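You operate a simulated robot arm through the tools that you are given. There is no shell and no other tool. Be economical: measure what you need, move in short steps, check, and stop when the job is done.

You are at the controls of a simulated robot arm. One attempt, no reset.

JOB
Light the lamp, stand the stained tube on the 110 drum and put the red clip on its rim.
Fine: open the lamp flap and leave the lamp on.

It is judged by the outcome, as a careful person would: the job done as asked, and still so three seconds after it is handed in. It fails if anything else is knocked over, pushed out of place, dropped, spilled or broken.

ROBOT AND FRAMES
A 7-joint arm with a two-finger parallel gripper on a trunk, on a base that drives. Base frame: it is fixed to the floor where the robot stands at the start and does not move with it; the origin is under the middle of the robot, x ahead of it, y to its left, z up; the surface under the hand at the start is at about z = 85. Readings come in cm, rad, newtons and seconds.
With the tool pointing down near the work surface it reaches from about 26 to 58 cm from the robot's upright axis, wherever it stands. Its first joint turns from -2.897 to 2.897 rad. Places, roughly: foot of the 110 drum [90, 40, 80]; lamp button [60, 10, 90]; lamp flap [60, -20, 90]; tube [75, 75, 100]. Payload 3.4 kg.
Tool frame: the origin (TCP) lies between the finger pads and is the grasp point; the fingertips stand 3 cm ahead of it; z points along the fingers, y is the line along which they close. Largest opening 9.4 cm; finger width 2.8, thickness 1; the body of the gripper, 5 by 9.6 cm, starts 5.5 cm behind the TCP.
Orientation is that of the tool frame in the base frame, as a unit quaternion [w, x, y, z]. With the fingers straight down and closing along the base's y, the tool's x points along the base's -x, its y along +y and its z along -z.

CONTROLS
- The arm moves only by the tool arm_command. Its arguments are lists of equal length, an entry for each row: "dr": the turn, a rotation vector about the base's x, y, z in rad, a list of three; "delta_pos": the shift along the base's x, y, z in cm, a list of three; "hand": the gripper command, from -1 (shut) to 1 (fully open), values between in proportion. In form: {"dr": [[wx, wy, wz], ...], "delta_pos": [[tx, ty, tz], ...], "hand": [hand, ...]}. A call has 1 to 20 rows; each row shifts and turns the commanded pose from where the row before left it. Rows are played at 5 a second. More than 5 cm and 0.15 rad between two rows, or a gripper value outside its range, and nothing of the call is played. Where a pose cannot be reached the arm comes as near as it can. A force on the tool above 40 N (or 10 N above the force at the start of the call, whichever is more), or a blocked arm, ends the call early, and 0.2 s more pass. The fingers move at their own pace (about 7.2 cm/s each) and stop on an object; they squeeze with about 44 N. The grip force told is the motor's: it shows also when the fingers shut on nothing. Time passes only in rows, and 0.2 s behind the last, so rows that do not move let the fingers close. The reply holds the time, the measured pose of the TCP, the force on the tool along the base axes, the opening and the grip force, in the units named above and with some noise, with the torque about the TCP (base axes, N m) and any sound that the robot's microphone picked up.
- Cameras (640 x 400 px; columns grow to the right, rows downward): "scene" is now at [1.75, 15.26, 165.16]; the picture's right is [0.01, -1.00, 0.00], its down [-0.76, -0.01, -0.65] and it looks along [0.65, 0.01, -0.76] (base axes); focal length 261 px, centre (320, 200). "wrist" rides on the gripper at [7.6, 1.4, -10.3] in the tool frame; the picture's right is [-0.18, 0.98, 0.00], its down [-0.75, -0.14, -0.64] and it looks along [-0.63, -0.12, 0.77] (tool axes); focal length 243 px, centre (320, 200). There is no depth. A picture from a camera that has moved, and an enlarged one, comes with that camera's place and axes in the base frame and with its lens.
- capture(camera): a new picture of that camera. No time passes.
- move_column(by): slides the trunk up (or, below 0, down) by that many cm; the arm and the scene camera ride with it, the base frame stays. It gives what a move gives, with no picture.
- base_move(legs): drives the robot by 1 to 6 legs, each [ahead, left, turn to the left] in cm, cm and rad, along the robot's own axes; the way and the turn of a leg run together, so that a leg with both is an arc; at most 150 cm and 3.142 rad a leg. The arm and the cameras ride along, it lands a little off, and it stops where it bumps. It gives what a move gives.
- aim_head(pan, tilt): turns the head with the scene camera to pan (to the left, within 2.705 rad either way) and tilt (down, from -0.506 to 1.204), counted from straight ahead of the robot. It gives what a move gives.
- zoom(camera, box): a new picture of the part [left, top, right, bottom] of that camera's present view, enlarged. No time passes.
- close_job(): hands the job in; it is judged then, once.

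Go step by step. Nothing tells you exact positions but the pictures and the camera data: compare them with the known pose of the tool, close in by small moves and look again before you grip or let go. The budget is 120 turns and 82 pictures, counting those below and the enlarged ones. Unless the task says otherwise, let go and move clear before handing in, and close with one line.

The tools are called after "Request:" as name(argument=value, ...) on one line, values as JSON. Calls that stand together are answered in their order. arm_command: Moves the arm, as the interface text tells. Its arguments: {"type":"object","properties":{"dr":{"type":"array","items":{"type":"array","items":{"type":"number"}}},"delta_pos":{"type":"array","items":{"type":"array","items":{"type":"number"}}},"hand":{"type":"array","items":{"type":"number"}}},"required":["dr","delta_pos","hand"]} The other tools are called the same way: move_column (by) slides the trunk up or down; base_move (legs) drives the base; aim_head (pan, tilt) turns the head that bears the scene camera; capture (camera) takes a picture; zoom (camera, box) takes an enlarged picture of a part of a camera's view; close_job () hands the job in.

At the start:

```text
time_s: 0.0
position: [36.18, -0.26, 129.27]
orientation: [0.001, -0.001, 1.0, -0.001]
wrist_force: [0.9, -0.3, -0.6]
wrist_torque: [0.01, -0.03, -0.03]
finger_gap: 9.43
gripper_force: 0.2
trunk travel left (down, up): [-32.5, 6.1]
robot x, y, heading: [-0.33, -0.06, -0.001]
head pan, tilt: [0.012, 0.867]
```

scene: 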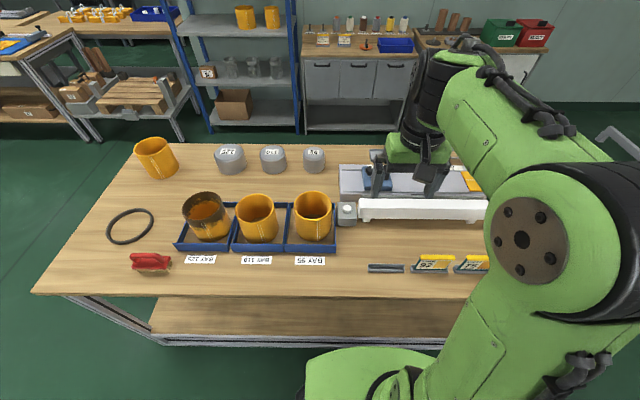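
wrist: 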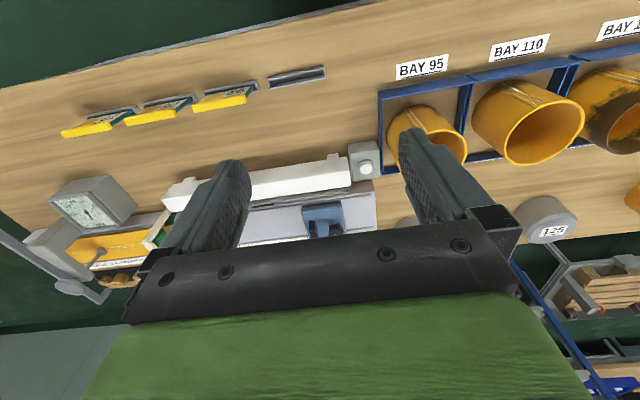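

I see a bench with three tubes in bays, three drums behind, a long white lamp with a button box, and a red clip at left. I'll take enlarged views first to identify things.

Request:
zoom(camera="scene", box=[100, 120, 350, 280])

Request:
zoom(camera="scene", box=[320, 130, 500, 280])

Request:
zoom(camera="wrist", box=[0, 50, 400, 300])

```text
2.50 times, centred on (225, 200) of scene
camera zoom: at [1.75, 15.26, 165.16], right [0.01, -1.0, 0.0], down [-0.76, -0.01, -0.65], along [0.65, 0.01, -0.76], focal length 652 px, centre (558, 200)
```

zoom: 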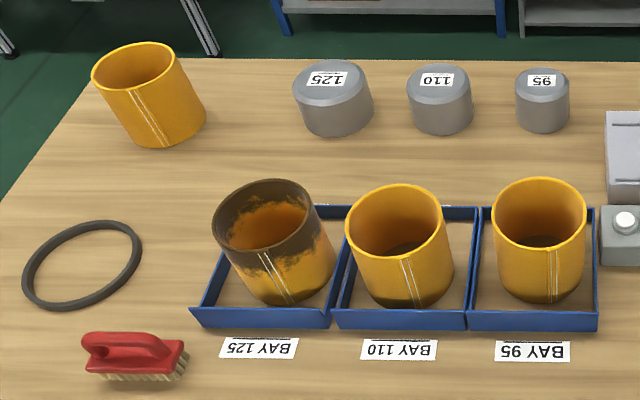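

```text
2.67 times, centred on (410, 205) of scene
camera zoom: at [1.75, 15.26, 165.16], right [0.01, -1.0, 0.0], down [-0.76, -0.01, -0.65], along [0.65, 0.01, -0.76], focal length 696 px, centre (80, 187)
```

zoom: 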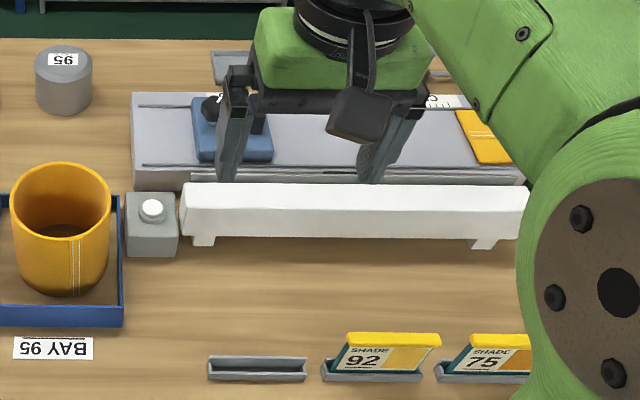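

```text
1.60 times, centred on (200, 175) of wrist
camera zoom: at [28.57, 1.31, 139.59], right [0.18, 0.98, 0.0], down [0.75, -0.14, 0.64], along [0.63, -0.12, -0.77], focal length 388 px, centre (512, 240)
```

zoom: 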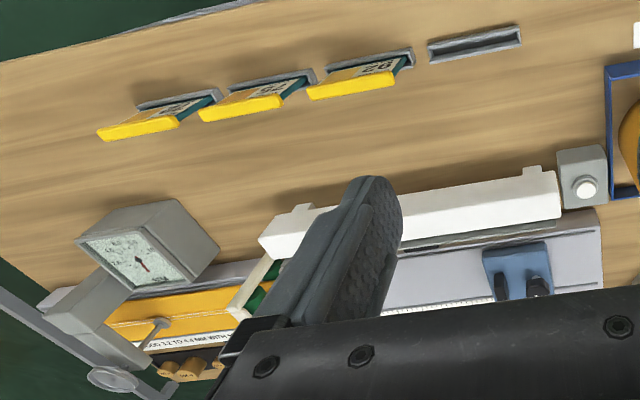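

The red thing in front is a brush, not a clip, so I still need to find the red clip and check which tube is stained. I'll turn the head to see the rest of the bench and the room.

Request:
aim_head(pan=-0.7, tilt=0.75)

Request:
capture(camera="scene")

Request:
aim_head(pan=0.6, tilt=0.6)

Request:
capture(camera="scene")

```text
time_s: 1.1
position: [36.15, -0.29, 129.22]
orientation: [0.0, -0.001, 1.0, 0.0]
wrist_force: [-0.5, 0.9, 1.4]
wrist_torque: [0.0, 0.01, -0.03]
finger_gap: 9.41
gripper_force: 0.1
trunk travel left (down, up): [-32.5, 6.1]
robot x, y, heading: [0.06, 0.29, 0.003]
head pan, tilt: [-0.7, 0.75]
```

```text
76 pictures are left
camera scene: at [0.37, 9.84, 166.1], right [-0.64, -0.77, 0.0], down [-0.52, 0.44, -0.73], along [0.56, -0.47, -0.68], focal length 261 px, centre (320, 200)
```

scene: 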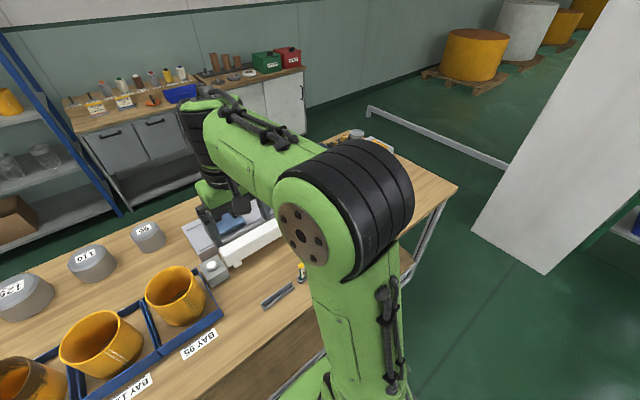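

```text
time_s: 2.5
position: [36.09, -0.19, 129.38]
orientation: [0.001, 0.0, 1.0, 0.0]
wrist_force: [0.6, 1.2, -0.2]
wrist_torque: [0.03, -0.03, -0.02]
finger_gap: 9.42
gripper_force: 0.1
trunk travel left (down, up): [-32.5, 6.1]
robot x, y, heading: [-0.03, 0.15, -0.004]
head pan, tilt: [0.6, 0.6]
```

```text
75 pictures are left
camera scene: at [1.32, 20.15, 167.39], right [0.56, -0.83, 0.0], down [-0.47, -0.32, -0.82], along [0.68, 0.47, -0.57], focal length 261 px, centre (320, 200)
```

scene: 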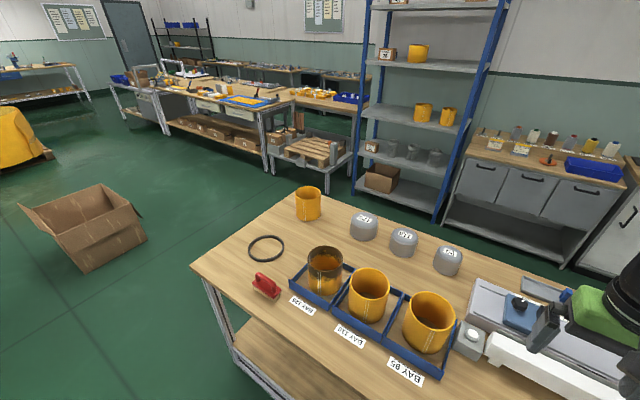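

The loose tube at the back left and the tube with the dark stain in BAY 125 are both candidates, and no clip is visible yet. I'll move the hand over the lamp for a closer look with the wrist camera.

Request:
arm_command(dr=[[0, 0, 0], [0, 0, 0], [0, 0, 0], [0, 0, 0]], delta_pos=[[4, -4, 0], [4, -4, 0], [4, -4, 0], [0, -4, 0]], hand=[1, 1, 1, 1])

Request:
capture(camera="wrist")

Request:
zoom(camera="scene", box=[180, 170, 480, 358])

```text
refused: row 1 steps farther than a row can; nothing moved
```

```text
74 pictures are left
camera wrist: at [28.57, 1.31, 139.59], right [0.18, 0.98, 0.0], down [0.75, -0.14, 0.64], along [0.63, -0.12, -0.77], focal length 243 px, centre (320, 200)
```

wrist: 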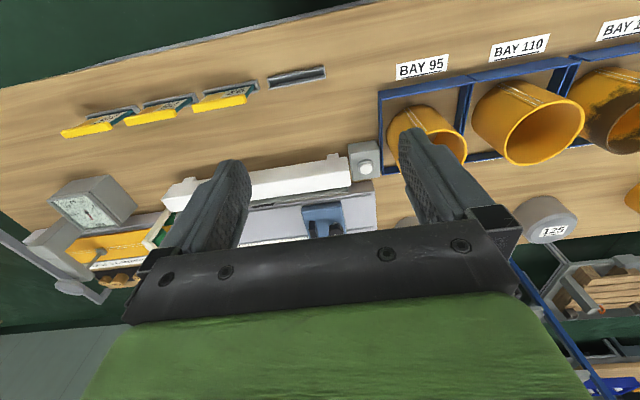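

```text
2.13 times, centred on (330, 264) of scene
camera zoom: at [1.32, 20.15, 167.39], right [0.56, -0.83, 0.0], down [-0.47, -0.32, -0.82], along [0.68, 0.47, -0.57], focal length 555 px, centre (299, 64)
```

zoom: 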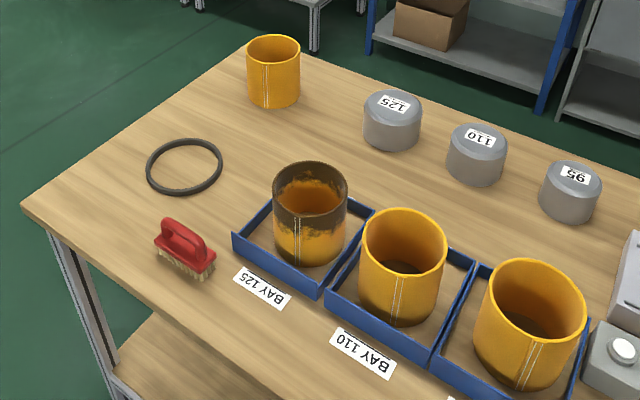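

My step was too long, and I'll keep shorter ones. The dark-stained tube stands in BAY 125, and I move on to look at the lamp.

Request:
arm_command(dr=[[0, 0, 0], [0, 0, 0], [0, 0, 0], [0, 0, 0], [0, 0, 0], [0, 0, 0]], delta_pos=[[3, -3, 0], [3, -3, 0], [3, -3, 0], [3, -3, 0], [0, -4, 0], [0, -4, 0]], hand=[1, 1, 1, 1, 1, 1])

Request:
capture(camera="wrist")

```text
time_s: 3.9
position: [48.27, -20.32, 129.02]
orientation: [-0.002, 0.0, 1.0, 0.0]
wrist_force: [-0.5, -0.5, 0.3]
wrist_torque: [0.03, 0.01, -0.01]
finger_gap: 9.39
gripper_force: 0.1
trunk travel left (down, up): [-32.5, 6.1]
robot x, y, heading: [0.16, -0.06, 0.001]
head pan, tilt: [0.6, 0.6]
```

```text
72 pictures are left
camera wrist: at [40.71, -18.71, 139.45], right [0.18, 0.98, 0.0], down [0.76, -0.14, 0.64], along [0.63, -0.12, -0.77], focal length 243 px, centre (320, 200)
```

wrist: 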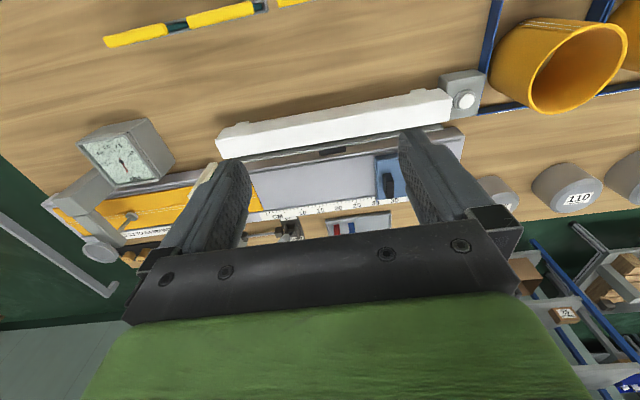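

There is a tray with something red behind the lamp bed. I enlarge it and the lamp.

Request:
zoom(camera="wrist", box=[200, 60, 500, 248])

Request:
zoom(camera="wrist", box=[30, 110, 270, 260])

```text
2.13 times, centred on (350, 154) of wrist
camera zoom: at [40.71, -18.71, 139.45], right [0.18, 0.98, 0.0], down [0.76, -0.14, 0.64], along [0.63, -0.12, -0.77], focal length 516 px, centre (256, 298)
```

zoom: 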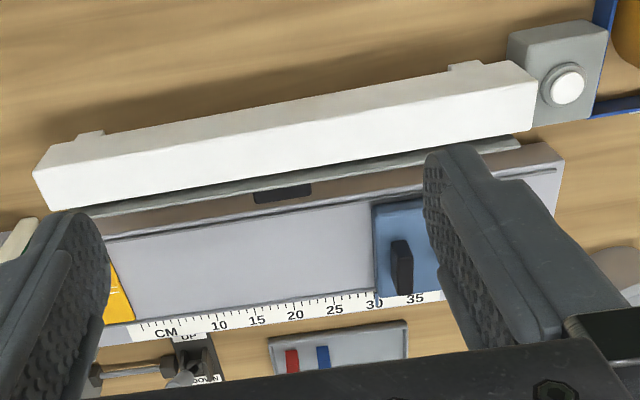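

```text
2.67 times, centred on (150, 185) of wrist
camera zoom: at [40.71, -18.71, 139.45], right [0.18, 0.98, 0.0], down [0.76, -0.14, 0.64], along [0.63, -0.12, -0.77], focal length 647 px, centre (773, 240)
```

zoom: 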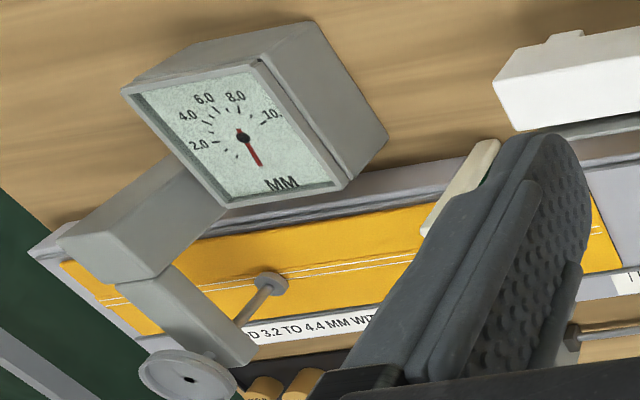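

The tray behind the bed holds a red and a blue clip, and the lamp seems to carry a thin grey flap with a black tab on its far side. I'll move the arm left out of the view, drive a little closer, and look with the head camera.

Request:
arm_command(dr=[[0, 0, 0], [0, 0, 0], [0, 0, 0], [0, 0, 0], [0, 0, 0], [0, 0, 0], [0, 0, 0], [0, 0, 0], [0, 0, 0], [0, 0, 0], [0, 0, 0], [0, 0, 0]], delta_pos=[[-2, 4, 0], [-2, 4, 0], [-2, 4, 0], [-2, 4, 0], [-2, 4, 0], [-2, 4, 0], [0, 4.5, 0], [0, 4.5, 0], [0, 4.5, 0], [0, 4.5, 0], [0, 4.5, 0], [0, 4.5, 0]], hand=[1, 1, 1, 1, 1, 1, 1, 1, 1, 1, 1, 1])

Request:
base_move(legs=[[8, -10, 0]])

Request:
aim_head(pan=-0.25, tilt=0.9)

Request:
capture(camera="scene")

```text
time_s: 6.5
position: [36.44, 31.04, 129.11]
orientation: [0.0, 0.0, 1.0, 0.0]
wrist_force: [-0.7, 0.8, -1.1]
wrist_torque: [-0.02, 0.0, 0.0]
finger_gap: 9.38
gripper_force: 0.1
trunk travel left (down, up): [-32.5, 6.1]
robot x, y, heading: [0.22, 0.2, 0.001]
head pan, tilt: [0.6, 0.6]
```

```text
time_s: 7.9
position: [38.76, 24.61, 129.19]
orientation: [0.001, -0.032, 0.999, 0.0]
wrist_force: [0.0, 0.2, 0.4]
wrist_torque: [0.01, -0.03, 0.02]
finger_gap: 9.39
gripper_force: 0.0
trunk travel left (down, up): [-32.5, 6.1]
robot x, y, heading: [4.61, -8.0, 0.063]
head pan, tilt: [0.6, 0.6]
stopped in leg 1: the robot was blocked; the commanded pose is now the measured one
```

```text
time_s: 9.1
position: [38.97, 24.74, 129.0]
orientation: [0.0, -0.031, 1.0, 0.0]
wrist_force: [0.5, -0.2, -1.1]
wrist_torque: [-0.03, 0.01, -0.02]
finger_gap: 9.39
gripper_force: 0.1
trunk travel left (down, up): [-32.5, 6.1]
robot x, y, heading: [4.67, -8.09, 0.061]
head pan, tilt: [-0.25, 0.901]
```

```text
69 pictures are left
camera scene: at [5.24, 5.14, 164.91], right [-0.19, -0.98, 0.0], down [-0.77, 0.15, -0.62], along [0.61, -0.12, -0.78], focal length 261 px, centre (320, 200)
```

scene: 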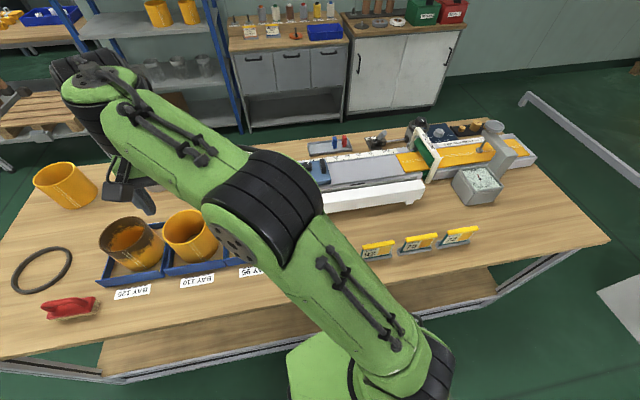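

I'm against the table now with the robot's axis at x of about 4.6, and the lamp button lies near (61.6, 6.4, 89.4). I'll back off a little and line up in front of the button.

Request:
base_move(legs=[[-1.5, 0, 0], [0, 14, -0.06]])

Request:
aim_head(pan=0.0, tilt=0.867)

Request:
capture(camera="scene")

```text
time_s: 10.8
position: [39.16, 36.34, 129.1]
orientation: [0.0, 0.0, 1.0, 0.0]
wrist_force: [0.8, 0.8, -0.1]
wrist_torque: [0.0, 0.01, -0.01]
finger_gap: 9.4
gripper_force: 0.1
trunk travel left (down, up): [-32.5, 6.1]
robot x, y, heading: [2.9, 5.65, -0.001]
head pan, tilt: [-0.25, 0.901]
```

```text
time_s: 11.5
position: [39.12, 36.23, 129.16]
orientation: [0.0, 0.001, 1.0, 0.0]
wrist_force: [-0.6, 0.0, 0.0]
wrist_torque: [0.0, 0.02, -0.03]
finger_gap: 9.4
gripper_force: 0.0
trunk travel left (down, up): [-32.5, 6.1]
robot x, y, heading: [2.7, 5.51, -0.004]
head pan, tilt: [0.0, 0.867]
```

```text
68 pictures are left
camera scene: at [4.57, 20.64, 165.17], right [0.0, -1.0, 0.0], down [-0.76, 0.0, -0.65], along [0.65, 0.0, -0.76], focal length 261 px, centre (320, 200)
```

scene: 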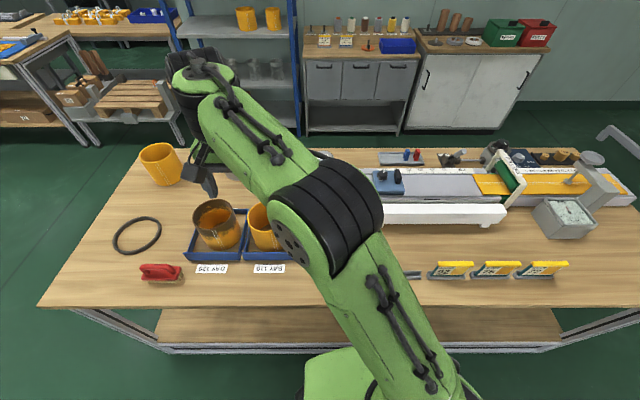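

The red and blue clips are in the tray near (98, -24). First I bring the hand over the lamp button, turned a quarter so that its narrow side faces the BAY 95 tube, with the fingers shut and tipped slightly forward.

Request:
arm_command(dr=[[0, 0, 0.143], [0, 0, 0.143], [0, 0, 0.143], [0, 0, 0.143], [0, 0, 0.143], [0, 0, 0.143], [0, 0, 0.143], [0, 0, 0.143], [0, 0, 0.143], [0, 0, 0.143], [0, 0, 0.141], [0, -0.1, 0], [0, -0.1, 0], [0, -0.1, 0]], delta_pos=[[1, -3, 0], [1, -3, 0], [1, -3, 0], [2, -3, 0], [2, -3, 0], [2, -3, 0], [2, -3, 0], [2, -3, 0], [2, -3, 0], [2, -3, 0], [1, 0, -4], [1, 0, -4], [1, 0, -4], [1, 0, -4]], hand=[-1, -1, -1, -1, -1, -1, -1, -1, -1, -1, -1, -1, -1, -1])

Request:
capture(camera="wrist")

Request:
capture(camera="scene")

```text
time_s: 14.5
position: [59.59, 8.39, 112.55]
orientation: [0.105, -0.699, 0.699, -0.106]
wrist_force: [-0.2, 0.9, -0.5]
wrist_torque: [0.01, 0.02, 0.0]
finger_gap: 0.0
gripper_force: 33.2
out of reach, approached as far as the arm can: row 10
trunk travel left (down, up): [-32.5, 6.1]
robot x, y, heading: [2.58, 5.8, -0.001]
head pan, tilt: [0.0, 0.867]
```

```text
67 pictures are left
camera wrist: at [55.15, 1.08, 122.08], right [-0.94, 0.18, -0.29], down [-0.05, 0.75, 0.65], along [0.34, 0.63, -0.7], focal length 243 px, centre (320, 200)
```

wrist: 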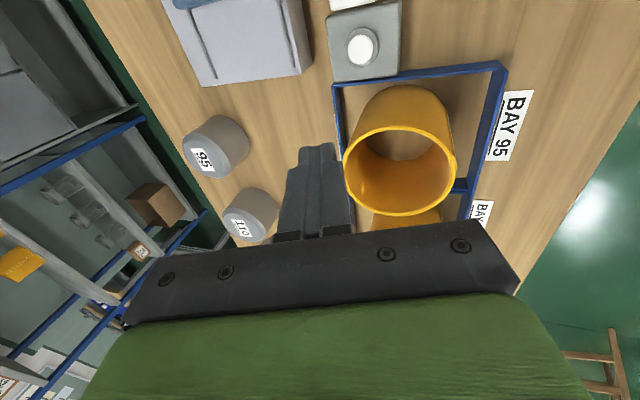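

```text
66 pictures are left
camera scene: at [4.62, 20.72, 165.16], right [0.0, -1.0, 0.0], down [-0.76, 0.0, -0.65], along [0.65, 0.0, -0.76], focal length 261 px, centre (320, 200)
```

scene: 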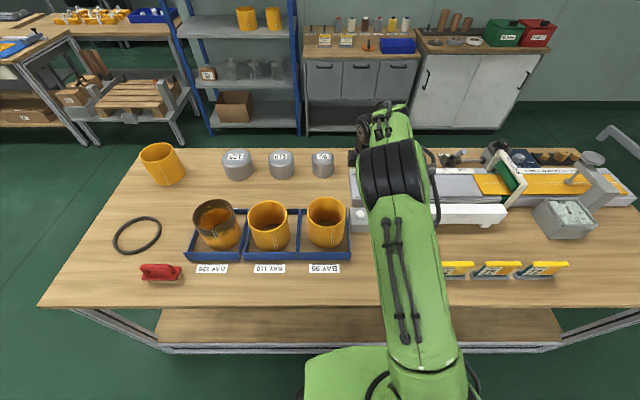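

The button is confirmed at about (61.6, 6.4) and the fingers clear the tube. I'll go down to just above it.

Request:
arm_command(dr=[[0, 0, 0], [0, 0, 0], [0, 0, 0], [0, 0, 0], [0, 0, 0], [0, 0, 0]], delta_pos=[[1, -2, 0], [0, 0, -4], [0, 0, -4], [0, 0, -4], [0, 0, -4], [0, 0, -2]], hand=[-1, -1, -1, -1, -1, -1])

Request:
capture(camera="wrist")

```text
time_s: 15.9
position: [60.6, 6.63, 94.44]
orientation: [0.106, -0.699, 0.699, -0.106]
wrist_force: [0.7, -0.4, 0.6]
wrist_torque: [-0.02, -0.01, -0.04]
finger_gap: 0.0
gripper_force: 33.3
trunk travel left (down, up): [-32.5, 6.1]
robot x, y, heading: [2.53, 5.49, -0.002]
head pan, tilt: [0.0, 0.867]
```

```text
65 pictures are left
camera wrist: at [56.2, -0.83, 103.94], right [-0.94, 0.18, -0.29], down [-0.06, 0.75, 0.65], along [0.34, 0.63, -0.7], focal length 243 px, centre (320, 200)
```

wrist: 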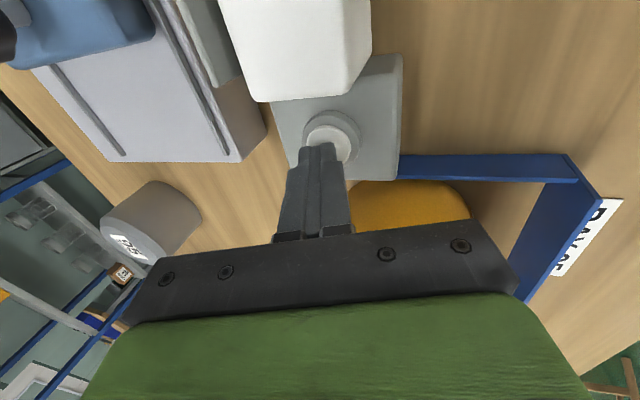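

The fingertips are just above the button, about half a centimetre too far left. I correct and press gently.

Request:
arm_command(dr=[[0, 0, 0], [0, 0, 0], [0, 0, 0], [0, 0, 0], [0, 0, 0], [0, 0, 0], [0, 0, 0]], delta_pos=[[-0.1, -0.6, 0], [0, 0, -1], [0, 0, -0.5], [0, 0, -0.4], [0, 0, -0.4], [0, 0, -0.3], [0, 0, -0.3]], hand=[-1, -1, -1, -1, -1, -1, -1])

Request:
capture(camera="wrist")

```text
time_s: 16.8
position: [60.48, 6.04, 93.83]
orientation: [-0.111, 0.699, -0.697, 0.111]
wrist_force: [-15.6, -1.2, 28.5]
wrist_torque: [0.02, 0.43, -0.01]
finger_gap: 0.01
gripper_force: 33.4
trunk travel left (down, up): [-32.5, 6.1]
robot x, y, heading: [2.57, 5.66, -0.004]
head pan, tilt: [0.0, 0.867]
heard: click
stopped in row 4: the force on the tool passed its limit at 44 N (the readings are from after the stop); the commanded pose is now the measured one
```

```text
64 pictures are left
camera wrist: at [55.98, -1.49, 103.21], right [-0.93, 0.18, -0.31], down [-0.07, 0.75, 0.65], along [0.35, 0.63, -0.69], focal length 243 px, centre (320, 200)
```

wrist: 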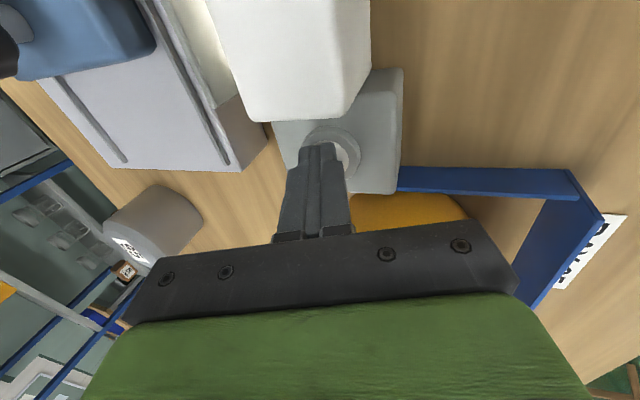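

The button clicked and the gap behind the bar looks brighter, so the lamp seems lit behind its flap. I'll lift and move to the right, turning the hand so the camera looks at the far side of the lamp.

Request:
arm_command(dr=[[0, 0, 0], [0, 0, 0], [0, 0, 0], [0, 0, 0], [0, 0, 0.14], [0, 0, 0.14], [0, 0, 0.14], [0, 0, 0.14], [0, 0, 0.14], [0, 0, 0.14], [0, 0.15, 0], [0, 0.15, 0], [0, 0, 0]], delta_pos=[[0, 0, 2], [0, 0, 4], [0, 0, 5], [0, 0, 5], [0, -4, 0], [0, -4, 0], [0, -4, 0], [0, -4, 0], [0, -4, 0], [0, -4, 0], [0, -4, 0], [0, -4, 0], [0, -4, 0]], hand=[-1, -1, -1, -1, -1, -1, -1, -1, -1, -1, -1, -1, -1])

Request:
capture(camera="wrist")

Request:
capture(camera="scene")

```text
time_s: 19.6
position: [50.76, -21.88, 109.2]
orientation: [-0.091, 0.921, -0.37, -0.084]
wrist_force: [-0.6, -0.4, 0.1]
wrist_torque: [0.03, 0.0, 0.01]
finger_gap: 0.0
gripper_force: 33.3
out of reach, approached as far as the arm can: row 10, 11, 12, 13
trunk travel left (down, up): [-32.5, 6.1]
robot x, y, heading: [2.84, 5.75, -0.001]
head pan, tilt: [0.0, 0.867]
```

```text
63 pictures are left
camera wrist: at [56.04, -30.19, 117.28], right [-0.82, -0.57, -0.06], down [-0.38, 0.46, 0.8], along [-0.43, 0.68, -0.59], focal length 243 px, centre (320, 200)
```

wrist: 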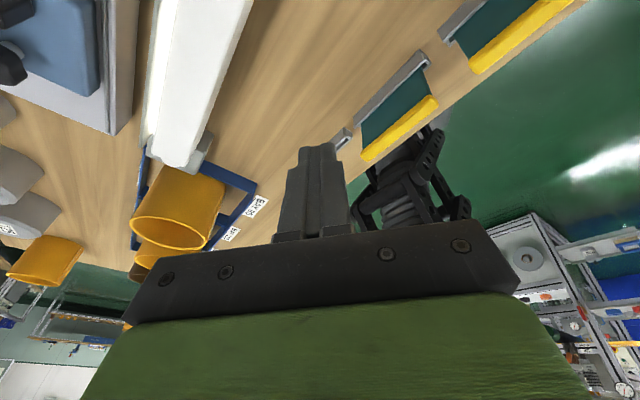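

```text
62 pictures are left
camera scene: at [4.51, 20.54, 165.18], right [0.0, -1.0, 0.0], down [-0.76, 0.0, -0.65], along [0.65, 0.0, -0.76], focal length 261 px, centre (320, 200)
```

scene: 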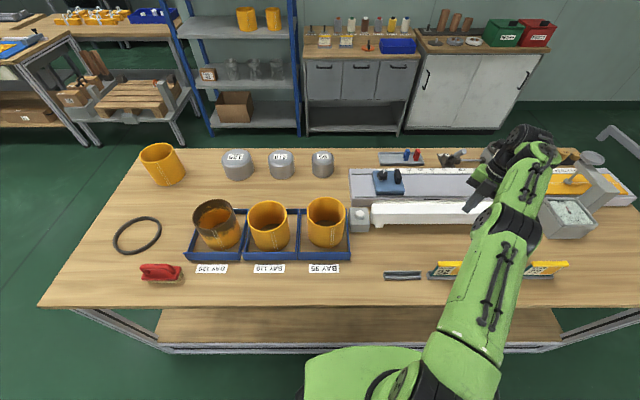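

The lamp glows on its far side. I'll fold the arm back and drive round to the back of the bench, where the drums and the clip tray are, to look at the flap and at the loose tube from behind.

Request:
arm_command(dr=[[0, -0.15, 0], [0, -0.15, 0], [0, 0, -0.14], [0, 0, -0.14], [0, 0, -0.14], [0, 0, -0.14], [0, 0, -0.14], [0, 0, -0.14], [0, 0.15, 0], [0, 0.15, 0], [0, 0, -0.15], [0, 0, -0.15], [0, 0, -0.15], [0, 0, -0.15], [0, 0, -0.15], [0, 0, -0.15], [0, 0, -0.15], [0, 0, -0.15], [0, 0, -0.15], [0, 0, -0.15]], delta_pos=[[-2, 0, 2], [-2, 0, 2], [-2, 0, 2], [-2, 1, 2], [-2, 1, 2], [-2, 2, 2], [-2, 2, 2], [-2, 2, 2], [-2, 3, 2], [-2, 3, 0], [-2, 3, 0], [0, 3, 0], [0, 3, 0], [0, 3, 0], [0, 3, 0], [0, 3, 0], [0, 3, 0], [0, 0, 0], [0, 0, 0], [0, 0, 0]], hand=[1, 1, 1, 1, 1, 1, 1, 1, 1, 1, 1, 1, 1, 1, 1, 1, 1, 1, 1, 1])

Request:
base_move(legs=[[-12, 0, 0], [0, 138, 0], [90, 0, 0]])

Request:
aim_head(pan=-1.0, tilt=0.7)

Request:
capture(camera="scene")

```text
time_s: 23.8
position: [29.38, 13.36, 126.61]
orientation: [0.001, -0.035, 0.999, -0.006]
wrist_force: [0.4, -0.2, -0.2]
wrist_torque: [-0.01, -0.02, 0.03]
finger_gap: 9.4
gripper_force: 0.1
out of reach, approached as far as the arm can: row 1, 2
trunk travel left (down, up): [-32.5, 6.1]
robot x, y, heading: [2.7, 5.51, -0.01]
head pan, tilt: [0.0, 0.867]
```

```text
time_s: 35.8
position: [107.98, 148.49, 126.71]
orientation: [0.001, -0.023, 1.0, -0.006]
wrist_force: [-0.3, -0.6, -0.1]
wrist_torque: [0.01, 0.0, 0.01]
finger_gap: 9.4
gripper_force: 0.0
trunk travel left (down, up): [-32.5, 6.1]
robot x, y, heading: [81.28, 141.42, -0.028]
head pan, tilt: [0.0, 0.867]
```

```text
time_s: 37.1
position: [107.93, 148.38, 126.6]
orientation: [0.0, -0.023, 1.0, -0.006]
wrist_force: [-0.2, 0.2, 0.3]
wrist_torque: [0.04, 0.03, 0.04]
finger_gap: 9.41
gripper_force: 0.0
trunk travel left (down, up): [-32.5, 6.1]
robot x, y, heading: [81.12, 141.35, -0.029]
head pan, tilt: [-1.0, 0.7]
```

```text
61 pictures are left
camera scene: at [80.07, 149.4, 166.52], right [-0.86, -0.52, 0.0], down [-0.33, 0.55, -0.76], along [0.39, -0.66, -0.64], focal length 261 px, centre (320, 200)
```

scene: 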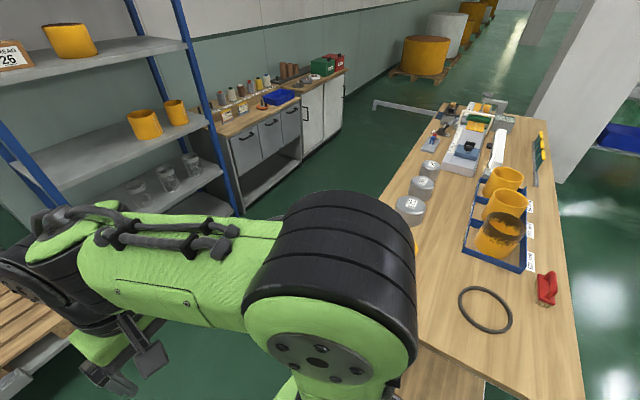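

The way is clear. I continue round to the back and face the bench from there.

Request:
base_move(legs=[[65, 0, 0], [0, 0, 3.14], [0, 140, 0]])

Request:
aim_head(pan=0.2, tilt=0.8)

Request:
capture(camera="scene")

Request:
aim_head(pan=-0.7, tilt=0.7)

Request:
capture(camera="scene")

```text
time_s: 54.6
position: [115.28, -8.35, 126.52]
orientation: [-0.006, 1.0, 0.024, 0.0]
wrist_force: [0.2, -0.6, -0.1]
wrist_torque: [-0.01, 0.0, -0.01]
finger_gap: 9.39
gripper_force: 0.1
trunk travel left (down, up): [-32.5, 6.1]
robot x, y, heading: [141.87, -1.19, 3.113]
head pan, tilt: [-1.0, 0.7]
```

```text
time_s: 56.0
position: [115.14, -8.41, 126.66]
orientation: [-0.007, 1.0, 0.024, 0.0]
wrist_force: [0.2, 0.6, -0.1]
wrist_torque: [-0.01, 0.06, 0.01]
finger_gap: 9.4
gripper_force: 0.0
trunk travel left (down, up): [-32.5, 6.1]
robot x, y, heading: [142.05, -1.35, 3.118]
head pan, tilt: [0.201, 0.799]
```

```text
60 pictures are left
camera scene: at [139.62, -17.98, 165.7], right [-0.17, 0.99, 0.0], down [0.71, 0.12, -0.7], along [-0.69, -0.12, -0.72], focal length 261 px, centre (320, 200)
```

scene: 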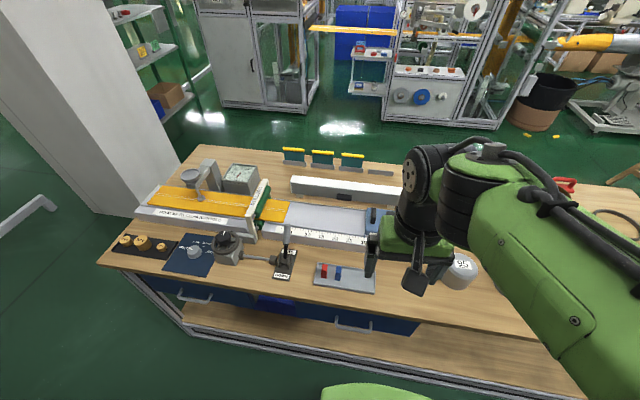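

```text
time_s: 57.2
position: [115.29, -8.28, 126.65]
orientation: [-0.006, 1.0, 0.024, 0.001]
wrist_force: [-0.3, 0.2, -0.3]
wrist_torque: [0.05, -0.01, 0.02]
finger_gap: 9.41
gripper_force: 0.1
trunk travel left (down, up): [-32.5, 6.1]
robot x, y, heading: [142.0, -1.59, 3.113]
head pan, tilt: [-0.7, 0.7]
```

```text
59 pictures are left
camera scene: at [141.23, -10.96, 166.52], right [0.67, 0.75, 0.0], down [0.48, -0.43, -0.76], along [-0.57, 0.51, -0.64], focal length 261 px, centre (320, 200)
```

scene: 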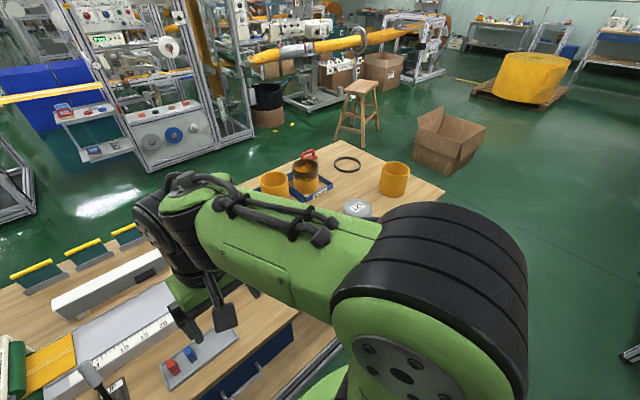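

From behind, the loose tube is clean, so the stained tube is the one in BAY 125. I look closely at the flap on the far side of the lamp and at the clips.

Request:
aim_head(pan=0.2, tilt=0.8)

Request:
zoom(camera="scene", box=[250, 150, 410, 250])

Request:
zoom(camera="scene", box=[290, 235, 418, 315])

```text
time_s: 58.5
position: [115.29, -8.31, 126.57]
orientation: [-0.006, 1.0, 0.024, 0.0]
wrist_force: [-0.1, -0.8, 0.6]
wrist_torque: [0.01, 0.01, 0.0]
finger_gap: 9.4
gripper_force: 0.0
trunk travel left (down, up): [-32.5, 6.1]
robot x, y, heading: [141.98, -0.96, 3.113]
head pan, tilt: [0.201, 0.799]
```

```text
4.00 times, centred on (330, 200) of scene
camera zoom: at [139.62, -17.98, 165.7], right [-0.17, 0.99, 0.0], down [0.71, 0.12, -0.7], along [-0.69, -0.12, -0.72], focal length 1043 px, centre (280, 200)
```

zoom: 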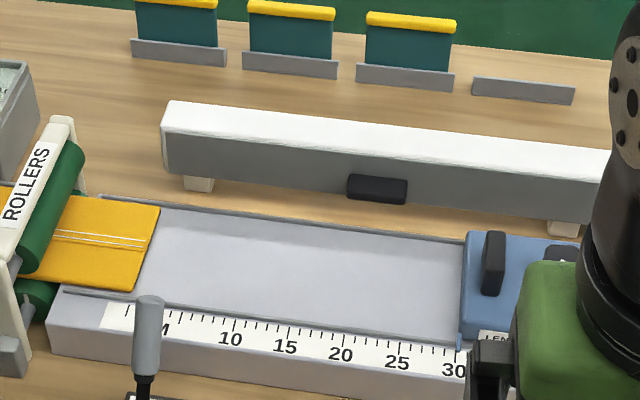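

```text
5.00 times, centred on (354, 275) of scene
camera zoom: at [139.62, -17.98, 165.7], right [-0.17, 0.99, 0.0], down [0.71, 0.12, -0.7], along [-0.69, -0.12, -0.72], focal length 1304 px, centre (150, -175)
```

zoom: 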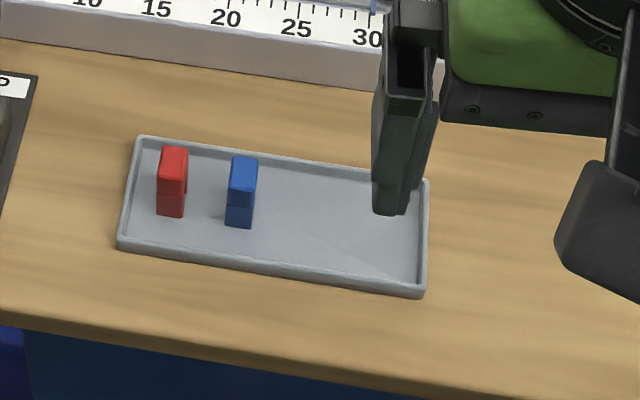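

The flap is the grey plate on the lamp's far face, with a black handle at its lower edge near (66.5, -21, 92.3), so it most likely hinges at the top. I'll pull it open from this side, first lining the robot up with the handle and lowering the trunk for more reach.

Request:
base_move(legs=[[0, 18, 0.028]])

Request:
move_column(by=-12)

Request:
arm_command(dr=[[0, 0.1, 0], [0, 0.1, 0], [0, 0.1, 0], [0, 0.1, 0], [0, 0.1, 0], [0, 0.1, 0], [0, 0.1, 0], [0, 0, 0]], delta_pos=[[-4, 0, 0], [-4, 0, 0], [-4, 0, 0], [-4, 0, 0], [-4, 0, 0], [-4, 0, 0], [-4, 0, 0], [-4, 0, 0]], hand=[1, 1, 1, 1, 1, 1, 1, 1])

Request:
capture(camera="wrist")

```text
time_s: 60.0
position: [115.22, -27.48, 126.74]
orientation: [-0.006, 0.999, 0.036, 0.0]
wrist_force: [-0.1, -0.9, -0.5]
wrist_torque: [0.04, -0.03, 0.02]
finger_gap: 9.39
gripper_force: 0.0
trunk travel left (down, up): [-32.5, 6.1]
robot x, y, heading: [141.58, -19.67, 3.14]
head pan, tilt: [0.201, 0.799]
```

```text
time_s: 61.5
position: [115.13, -27.4, 114.64]
orientation: [-0.005, 0.999, 0.037, 0.0]
wrist_force: [0.0, 0.4, -0.4]
wrist_torque: [0.0, 0.02, -0.03]
finger_gap: 9.38
gripper_force: 0.0
trunk travel left (down, up): [-20.5, 18.1]
robot x, y, heading: [141.87, -19.39, 3.137]
head pan, tilt: [0.201, 0.799]
```

```text
time_s: 63.3
position: [82.77, -27.63, 114.78]
orientation: [-0.018, 0.939, 0.033, -0.343]
wrist_force: [-0.1, -0.3, 0.3]
wrist_torque: [0.0, -0.02, -0.01]
finger_gap: 9.41
gripper_force: 0.1
trunk travel left (down, up): [-20.5, 18.1]
robot x, y, heading: [141.81, -19.29, 3.141]
head pan, tilt: [0.201, 0.799]
```

```text
56 pictures are left
camera wrist: at [95.16, -28.37, 117.68], right [-0.09, -0.99, 0.06], down [-0.17, 0.08, 0.98], along [-0.98, 0.08, -0.17], focal length 243 px, centre (320, 200)
```

wrist: 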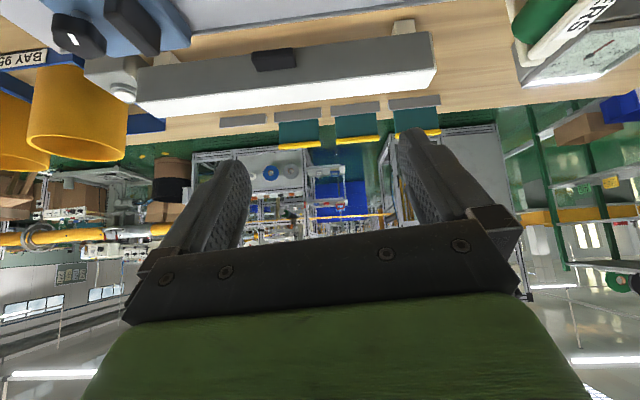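

The handle reads as (66.5, -21, 93), about 6 cm wide. I'll lower the trunk further while holding the hand high, straighten the fingers to a slight tilt, square up the yaw, and centre on the handle.

Request:
move_column(by=-8)

Request:
arm_command(dr=[[0, -0.09, -0.036], [0, -0.09, -0.036], [0, -0.09, 0], [0, -0.09, 0], [0, -0.09, 0]], delta_pos=[[-1, 1.4, 2], [-1, 1.4, 2], [-1, 1.4, 2], [-1, 1.4, 2], [-1, 1.1, 2]], hand=[1, 1, 1, 1, 1])

Request:
move_column(by=-10)

Request:
capture(camera="wrist")

```text
time_s: 64.4
position: [82.96, -27.54, 106.95]
orientation: [-0.018, 0.939, 0.031, -0.343]
wrist_force: [-0.5, -0.1, 0.1]
wrist_torque: [-0.01, -0.03, 0.02]
finger_gap: 9.37
gripper_force: 0.1
trunk travel left (down, up): [-12.5, 26.1]
robot x, y, heading: [141.77, -19.73, 3.136]
head pan, tilt: [0.201, 0.799]
```

```text
time_s: 65.6
position: [85.83, -22.51, 112.32]
orientation: [-0.027, 0.992, 0.005, -0.122]
wrist_force: [0.5, 1.0, -0.3]
wrist_torque: [-0.01, -0.01, -0.03]
finger_gap: 9.4
gripper_force: 0.0
out of reach, approached as far as the arm can: row 3, 4, 5
trunk travel left (down, up): [-12.5, 26.1]
robot x, y, heading: [141.67, -19.61, 3.136]
head pan, tilt: [0.201, 0.799]
```

```text
time_s: 67.0
position: [85.87, -22.49, 102.26]
orientation: [-0.027, 0.992, 0.003, -0.124]
wrist_force: [-0.4, 0.4, -0.1]
wrist_torque: [-0.01, 0.02, -0.01]
finger_gap: 9.41
gripper_force: 0.1
trunk travel left (down, up): [-2.5, 36.1]
robot x, y, heading: [141.69, -19.43, 3.135]
head pan, tilt: [0.201, 0.799]
```

```text
55 pictures are left
camera wrist: at [95.76, -24.1, 110.34], right [-0.18, -0.98, -0.01], down [-0.57, 0.1, 0.81], along [-0.8, 0.15, -0.58], focal length 243 px, centre (320, 200)
```

wrist: 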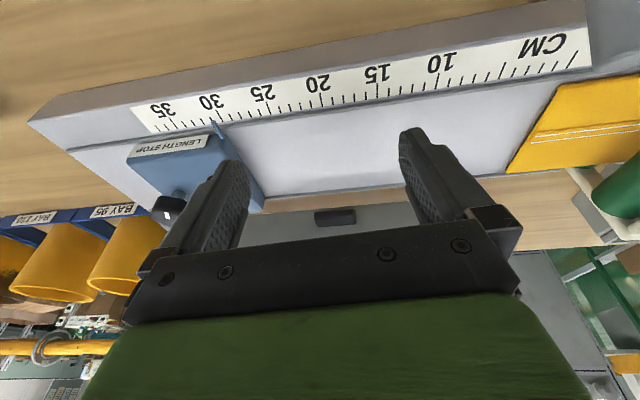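

With a nearly vertical hand the handle is out of reach from this side, but a hand tilted forward about 0.9 rad should make it. I raise the trunk to the best height and tilt.

Request:
move_column(by=12)

Request:
arm_command(dr=[[0, 0.13, 0], [0, 0.13, 0], [0, 0.13, 0], [0, 0.13, 0], [0, 0.13, 0]], delta_pos=[[0, 0, -2], [0, 0, -2], [0, 0, -2], [0, 0, -2], [0, 0, -2]], hand=[1, 1, 1, 1, 1])

Request:
capture(camera="wrist")

```text
time_s: 68.5
position: [85.95, -22.42, 114.34]
orientation: [-0.027, 0.992, 0.003, -0.123]
wrist_force: [-0.2, -0.2, -0.3]
wrist_torque: [-0.01, 0.04, 0.01]
finger_gap: 9.4
gripper_force: 0.0
trunk travel left (down, up): [-14.5, 24.1]
robot x, y, heading: [141.99, -19.63, 3.138]
head pan, tilt: [0.201, 0.799]
```

```text
time_s: 69.7
position: [85.21, -22.86, 104.89]
orientation: [-0.026, 0.9, -0.005, -0.435]
wrist_force: [0.0, 0.6, -0.7]
wrist_torque: [-0.03, 0.01, 0.0]
finger_gap: 9.39
gripper_force: 0.0
out of reach, approached as far as the arm can: row 1
trunk travel left (down, up): [-14.5, 24.1]
robot x, y, heading: [142.14, -19.57, 3.139]
head pan, tilt: [0.201, 0.799]
```

```text
54 pictures are left
camera wrist: at [97.95, -24.49, 105.4], right [-0.15, -0.98, 0.1], down [0.04, 0.1, 0.99], along [-0.99, 0.15, 0.02], focal length 243 px, centre (320, 200)
```

wrist: 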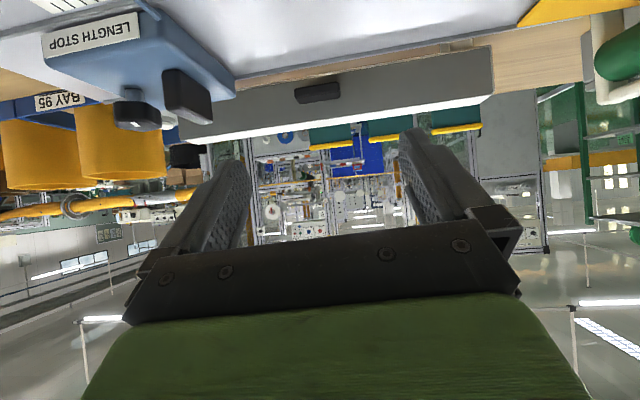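

The tilt is right and the handle reads as (66.8, -21, 92.4). I square up the small roll and come to about 4 cm short of the handle.

Request:
arm_command(dr=[[-0.042, 0, 0.032], [0, 0, 0], [0, 0, 0], [0, 0, 0]], delta_pos=[[-3.2, 0.5, -2], [-3.2, 0.5, -2], [-3.2, 0.5, -2], [-3, 0.4, -1.6]], hand=[1, 1, 1, 1])

Request:
capture(camera="wrist")

Request:
aim_head(pan=0.1, tilt=0.7)

Request:
capture(camera="scene")

```text
time_s: 70.7
position: [72.58, -20.82, 97.31]
orientation: [-0.001, 0.901, 0.0, -0.434]
wrist_force: [-0.3, 0.0, 0.4]
wrist_torque: [0.03, 0.01, -0.03]
finger_gap: 9.39
gripper_force: 0.0
trunk travel left (down, up): [-14.5, 24.1]
robot x, y, heading: [141.68, -19.78, 3.137]
head pan, tilt: [0.201, 0.799]
```

```text
53 pictures are left
camera wrist: at [85.4, -22.05, 97.86], right [-0.12, -0.98, 0.14], down [0.03, 0.14, 0.99], along [-0.99, 0.12, 0.02], focal length 243 px, centre (320, 200)
```

wrist: 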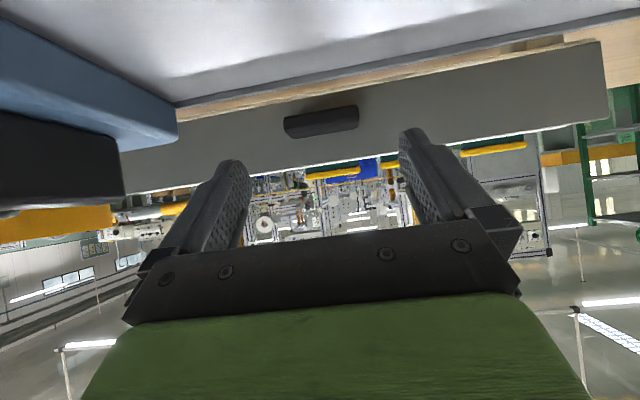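

```text
time_s: 71.3
position: [72.64, -20.7, 97.34]
orientation: [-0.001, 0.901, 0.0, -0.434]
wrist_force: [-0.5, 0.2, -0.1]
wrist_torque: [0.01, 0.0, 0.01]
finger_gap: 9.38
gripper_force: 0.0
trunk travel left (down, up): [-14.5, 24.1]
robot x, y, heading: [142.1, -19.68, 3.137]
head pan, tilt: [0.099, 0.7]
```

```text
52 pictures are left
camera scene: at [139.2, -35.62, 148.56], right [-0.1, 1.0, 0.0], down [0.64, 0.06, -0.76], along [-0.76, -0.07, -0.64], focal length 261 px, centre (320, 200)
```

scene: 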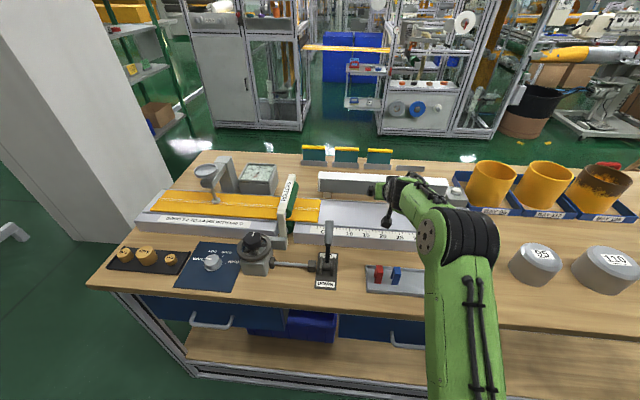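

The hand is centred on the handle. I ease in along the finger direction and close on it.

Request:
arm_command(dr=[[0, 0, 0], [0, 0, 0], [0, 0, 0], [0, 0, 0]], delta_pos=[[-0.9, 0, -0.7], [-0.8, 0, -0.7], [-0.7, 0, -0.6], [-0.5, 0, -0.5]], hand=[1, 1, 1, 1])

Request:
capture(camera="wrist")

```text
time_s: 72.3
position: [69.76, -20.9, 94.81]
orientation: [-0.001, 0.901, 0.0, -0.433]
wrist_force: [-0.1, 0.4, 0.3]
wrist_torque: [-0.03, 0.0, -0.04]
finger_gap: 9.42
gripper_force: 0.1
trunk travel left (down, up): [-14.5, 24.1]
robot x, y, heading: [141.76, -19.4, 3.138]
head pan, tilt: [0.099, 0.7]
```

```text
51 pictures are left
camera wrist: at [82.52, -22.17, 95.34], right [-0.12, -0.98, 0.14], down [0.03, 0.14, 0.99], along [-0.99, 0.12, 0.02], focal length 243 px, centre (320, 200)
```

wrist: 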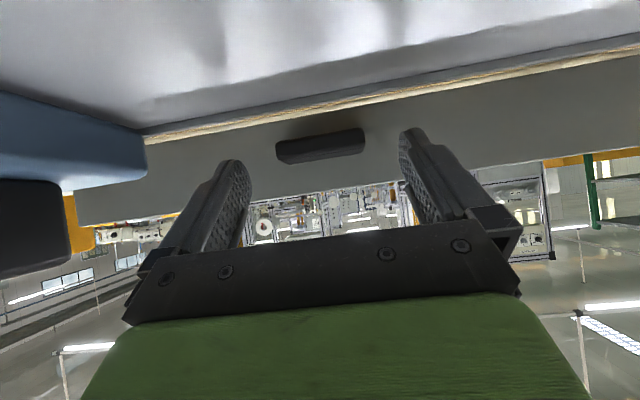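

The fingertips are level with the handle and straddle it. I close on it.

Request:
arm_command(dr=[[0, 0, 0], [0, 0, 0], [0, 0, 0], [0, 0, 0]], delta_pos=[[-0.3, 0, -0.2], [0, 0, 0], [0, 0, 0], [0, 0, 0]], hand=[1, 0.2, 0, 0])

Request:
capture(camera="wrist")

```text
time_s: 73.3
position: [69.52, -20.79, 94.62]
orientation: [-0.001, 0.901, 0.0, -0.434]
wrist_force: [-0.2, -0.5, -0.8]
wrist_torque: [0.0, -0.03, -0.03]
finger_gap: 4.72
gripper_force: 0.0
trunk travel left (down, up): [-14.5, 24.1]
robot x, y, heading: [141.96, -19.61, 3.143]
head pan, tilt: [0.099, 0.7]
```

```text
50 pictures are left
camera wrist: at [82.22, -22.16, 95.16], right [-0.12, -0.98, 0.14], down [0.03, 0.14, 0.99], along [-0.99, 0.12, 0.02], focal length 243 px, centre (320, 200)
```

wrist: 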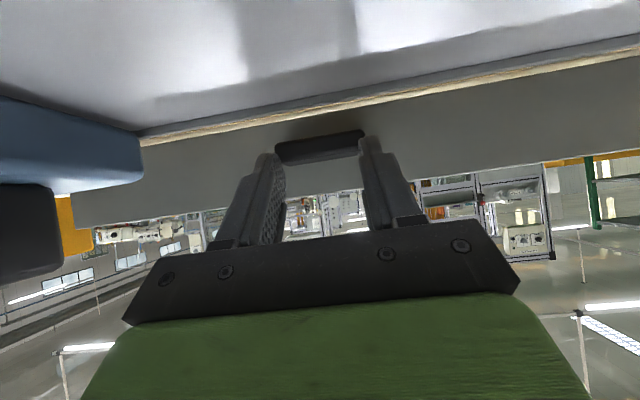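

The fingers closed past the handle without touching, so they are still slightly short of it. I reopen, advance a little and down, and try again.

Request:
arm_command(dr=[[0, 0, 0], [0, 0, 0], [0, 0, 0], [0, 0, 0]], delta_pos=[[0, 0, 0], [0, 0, 0], [-0.4, 0, -0.3], [-0.4, 0, -0.3]], hand=[0.7, 0.7, 0.7, 0.7])

Request:
arm_command(dr=[[0, 0, 0], [0, 0, 0], [0, 0, 0]], delta_pos=[[0, 0, 0], [0, 0, 0], [0, 0, 0]], hand=[0, 0, 0])

Request:
zoom(camera="wrist", box=[200, 90, 440, 240])

```text
time_s: 74.3
position: [68.52, -20.74, 94.07]
orientation: [-0.001, 0.901, 0.001, -0.434]
wrist_force: [-0.5, 0.9, 0.5]
wrist_torque: [-0.01, -0.04, -0.05]
finger_gap: 7.98
gripper_force: 0.0
trunk travel left (down, up): [-14.5, 24.1]
robot x, y, heading: [142.06, -19.49, 3.138]
head pan, tilt: [0.099, 0.7]
```

```text
time_s: 75.1
position: [68.57, -20.84, 93.95]
orientation: [0.0, 0.901, 0.001, -0.434]
wrist_force: [0.0, -0.8, 0.0]
wrist_torque: [-0.28, 0.0, 0.02]
finger_gap: 5.97
gripper_force: 44.4
trunk travel left (down, up): [-14.5, 24.1]
robot x, y, heading: [141.85, -19.43, 3.141]
head pan, tilt: [0.099, 0.7]
```

```text
2.67 times, centred on (320, 165) of wrist
camera zoom: at [81.39, -22.18, 94.61], right [-0.12, -0.98, 0.14], down [0.03, 0.14, 0.99], along [-0.99, 0.12, 0.02], focal length 647 px, centre (320, 293)
```

zoom: 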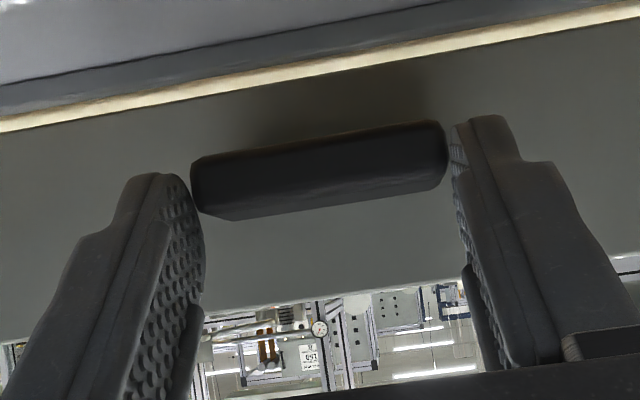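

I have the handle (5.97 cm between the fingers, 44 N). I pull it out and up in a small arc about a hinge at the top edge, watching the force.

Request:
arm_command(dr=[[0, 0, 0], [0, 0, 0], [0, 0, 0], [0, 0, 0]], delta_pos=[[0.56, 0, 0.14], [0.53, 0, 0.27], [0.48, 0, 0.32], [0.44, 0, 0.39]], hand=[-0.2, -0.2, -0.2, -0.2])

Request:
capture(camera="wrist")

```text
time_s: 76.1
position: [70.66, -20.83, 95.21]
orientation: [-0.001, 0.901, 0.0, -0.433]
wrist_force: [0.6, -0.7, -0.1]
wrist_torque: [0.01, -0.02, 0.02]
finger_gap: 3.77
gripper_force: 0.2
trunk travel left (down, up): [-14.5, 24.1]
robot x, y, heading: [141.99, -19.56, 3.137]
head pan, tilt: [0.099, 0.7]
```

```text
48 pictures are left
camera wrist: at [83.52, -22.11, 95.72], right [-0.12, -0.98, 0.14], down [0.03, 0.14, 0.99], along [-0.99, 0.12, 0.01], focal length 243 px, centre (320, 200)
```

wrist: 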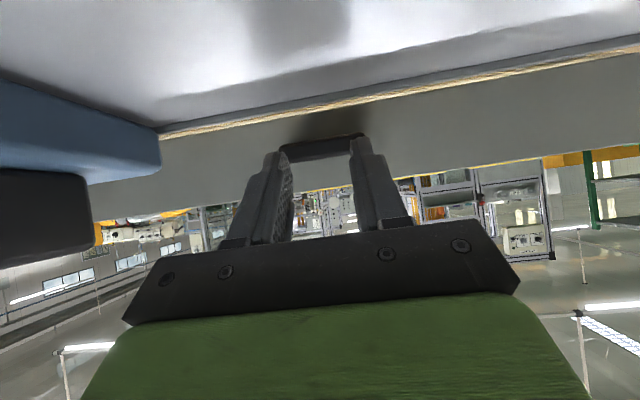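

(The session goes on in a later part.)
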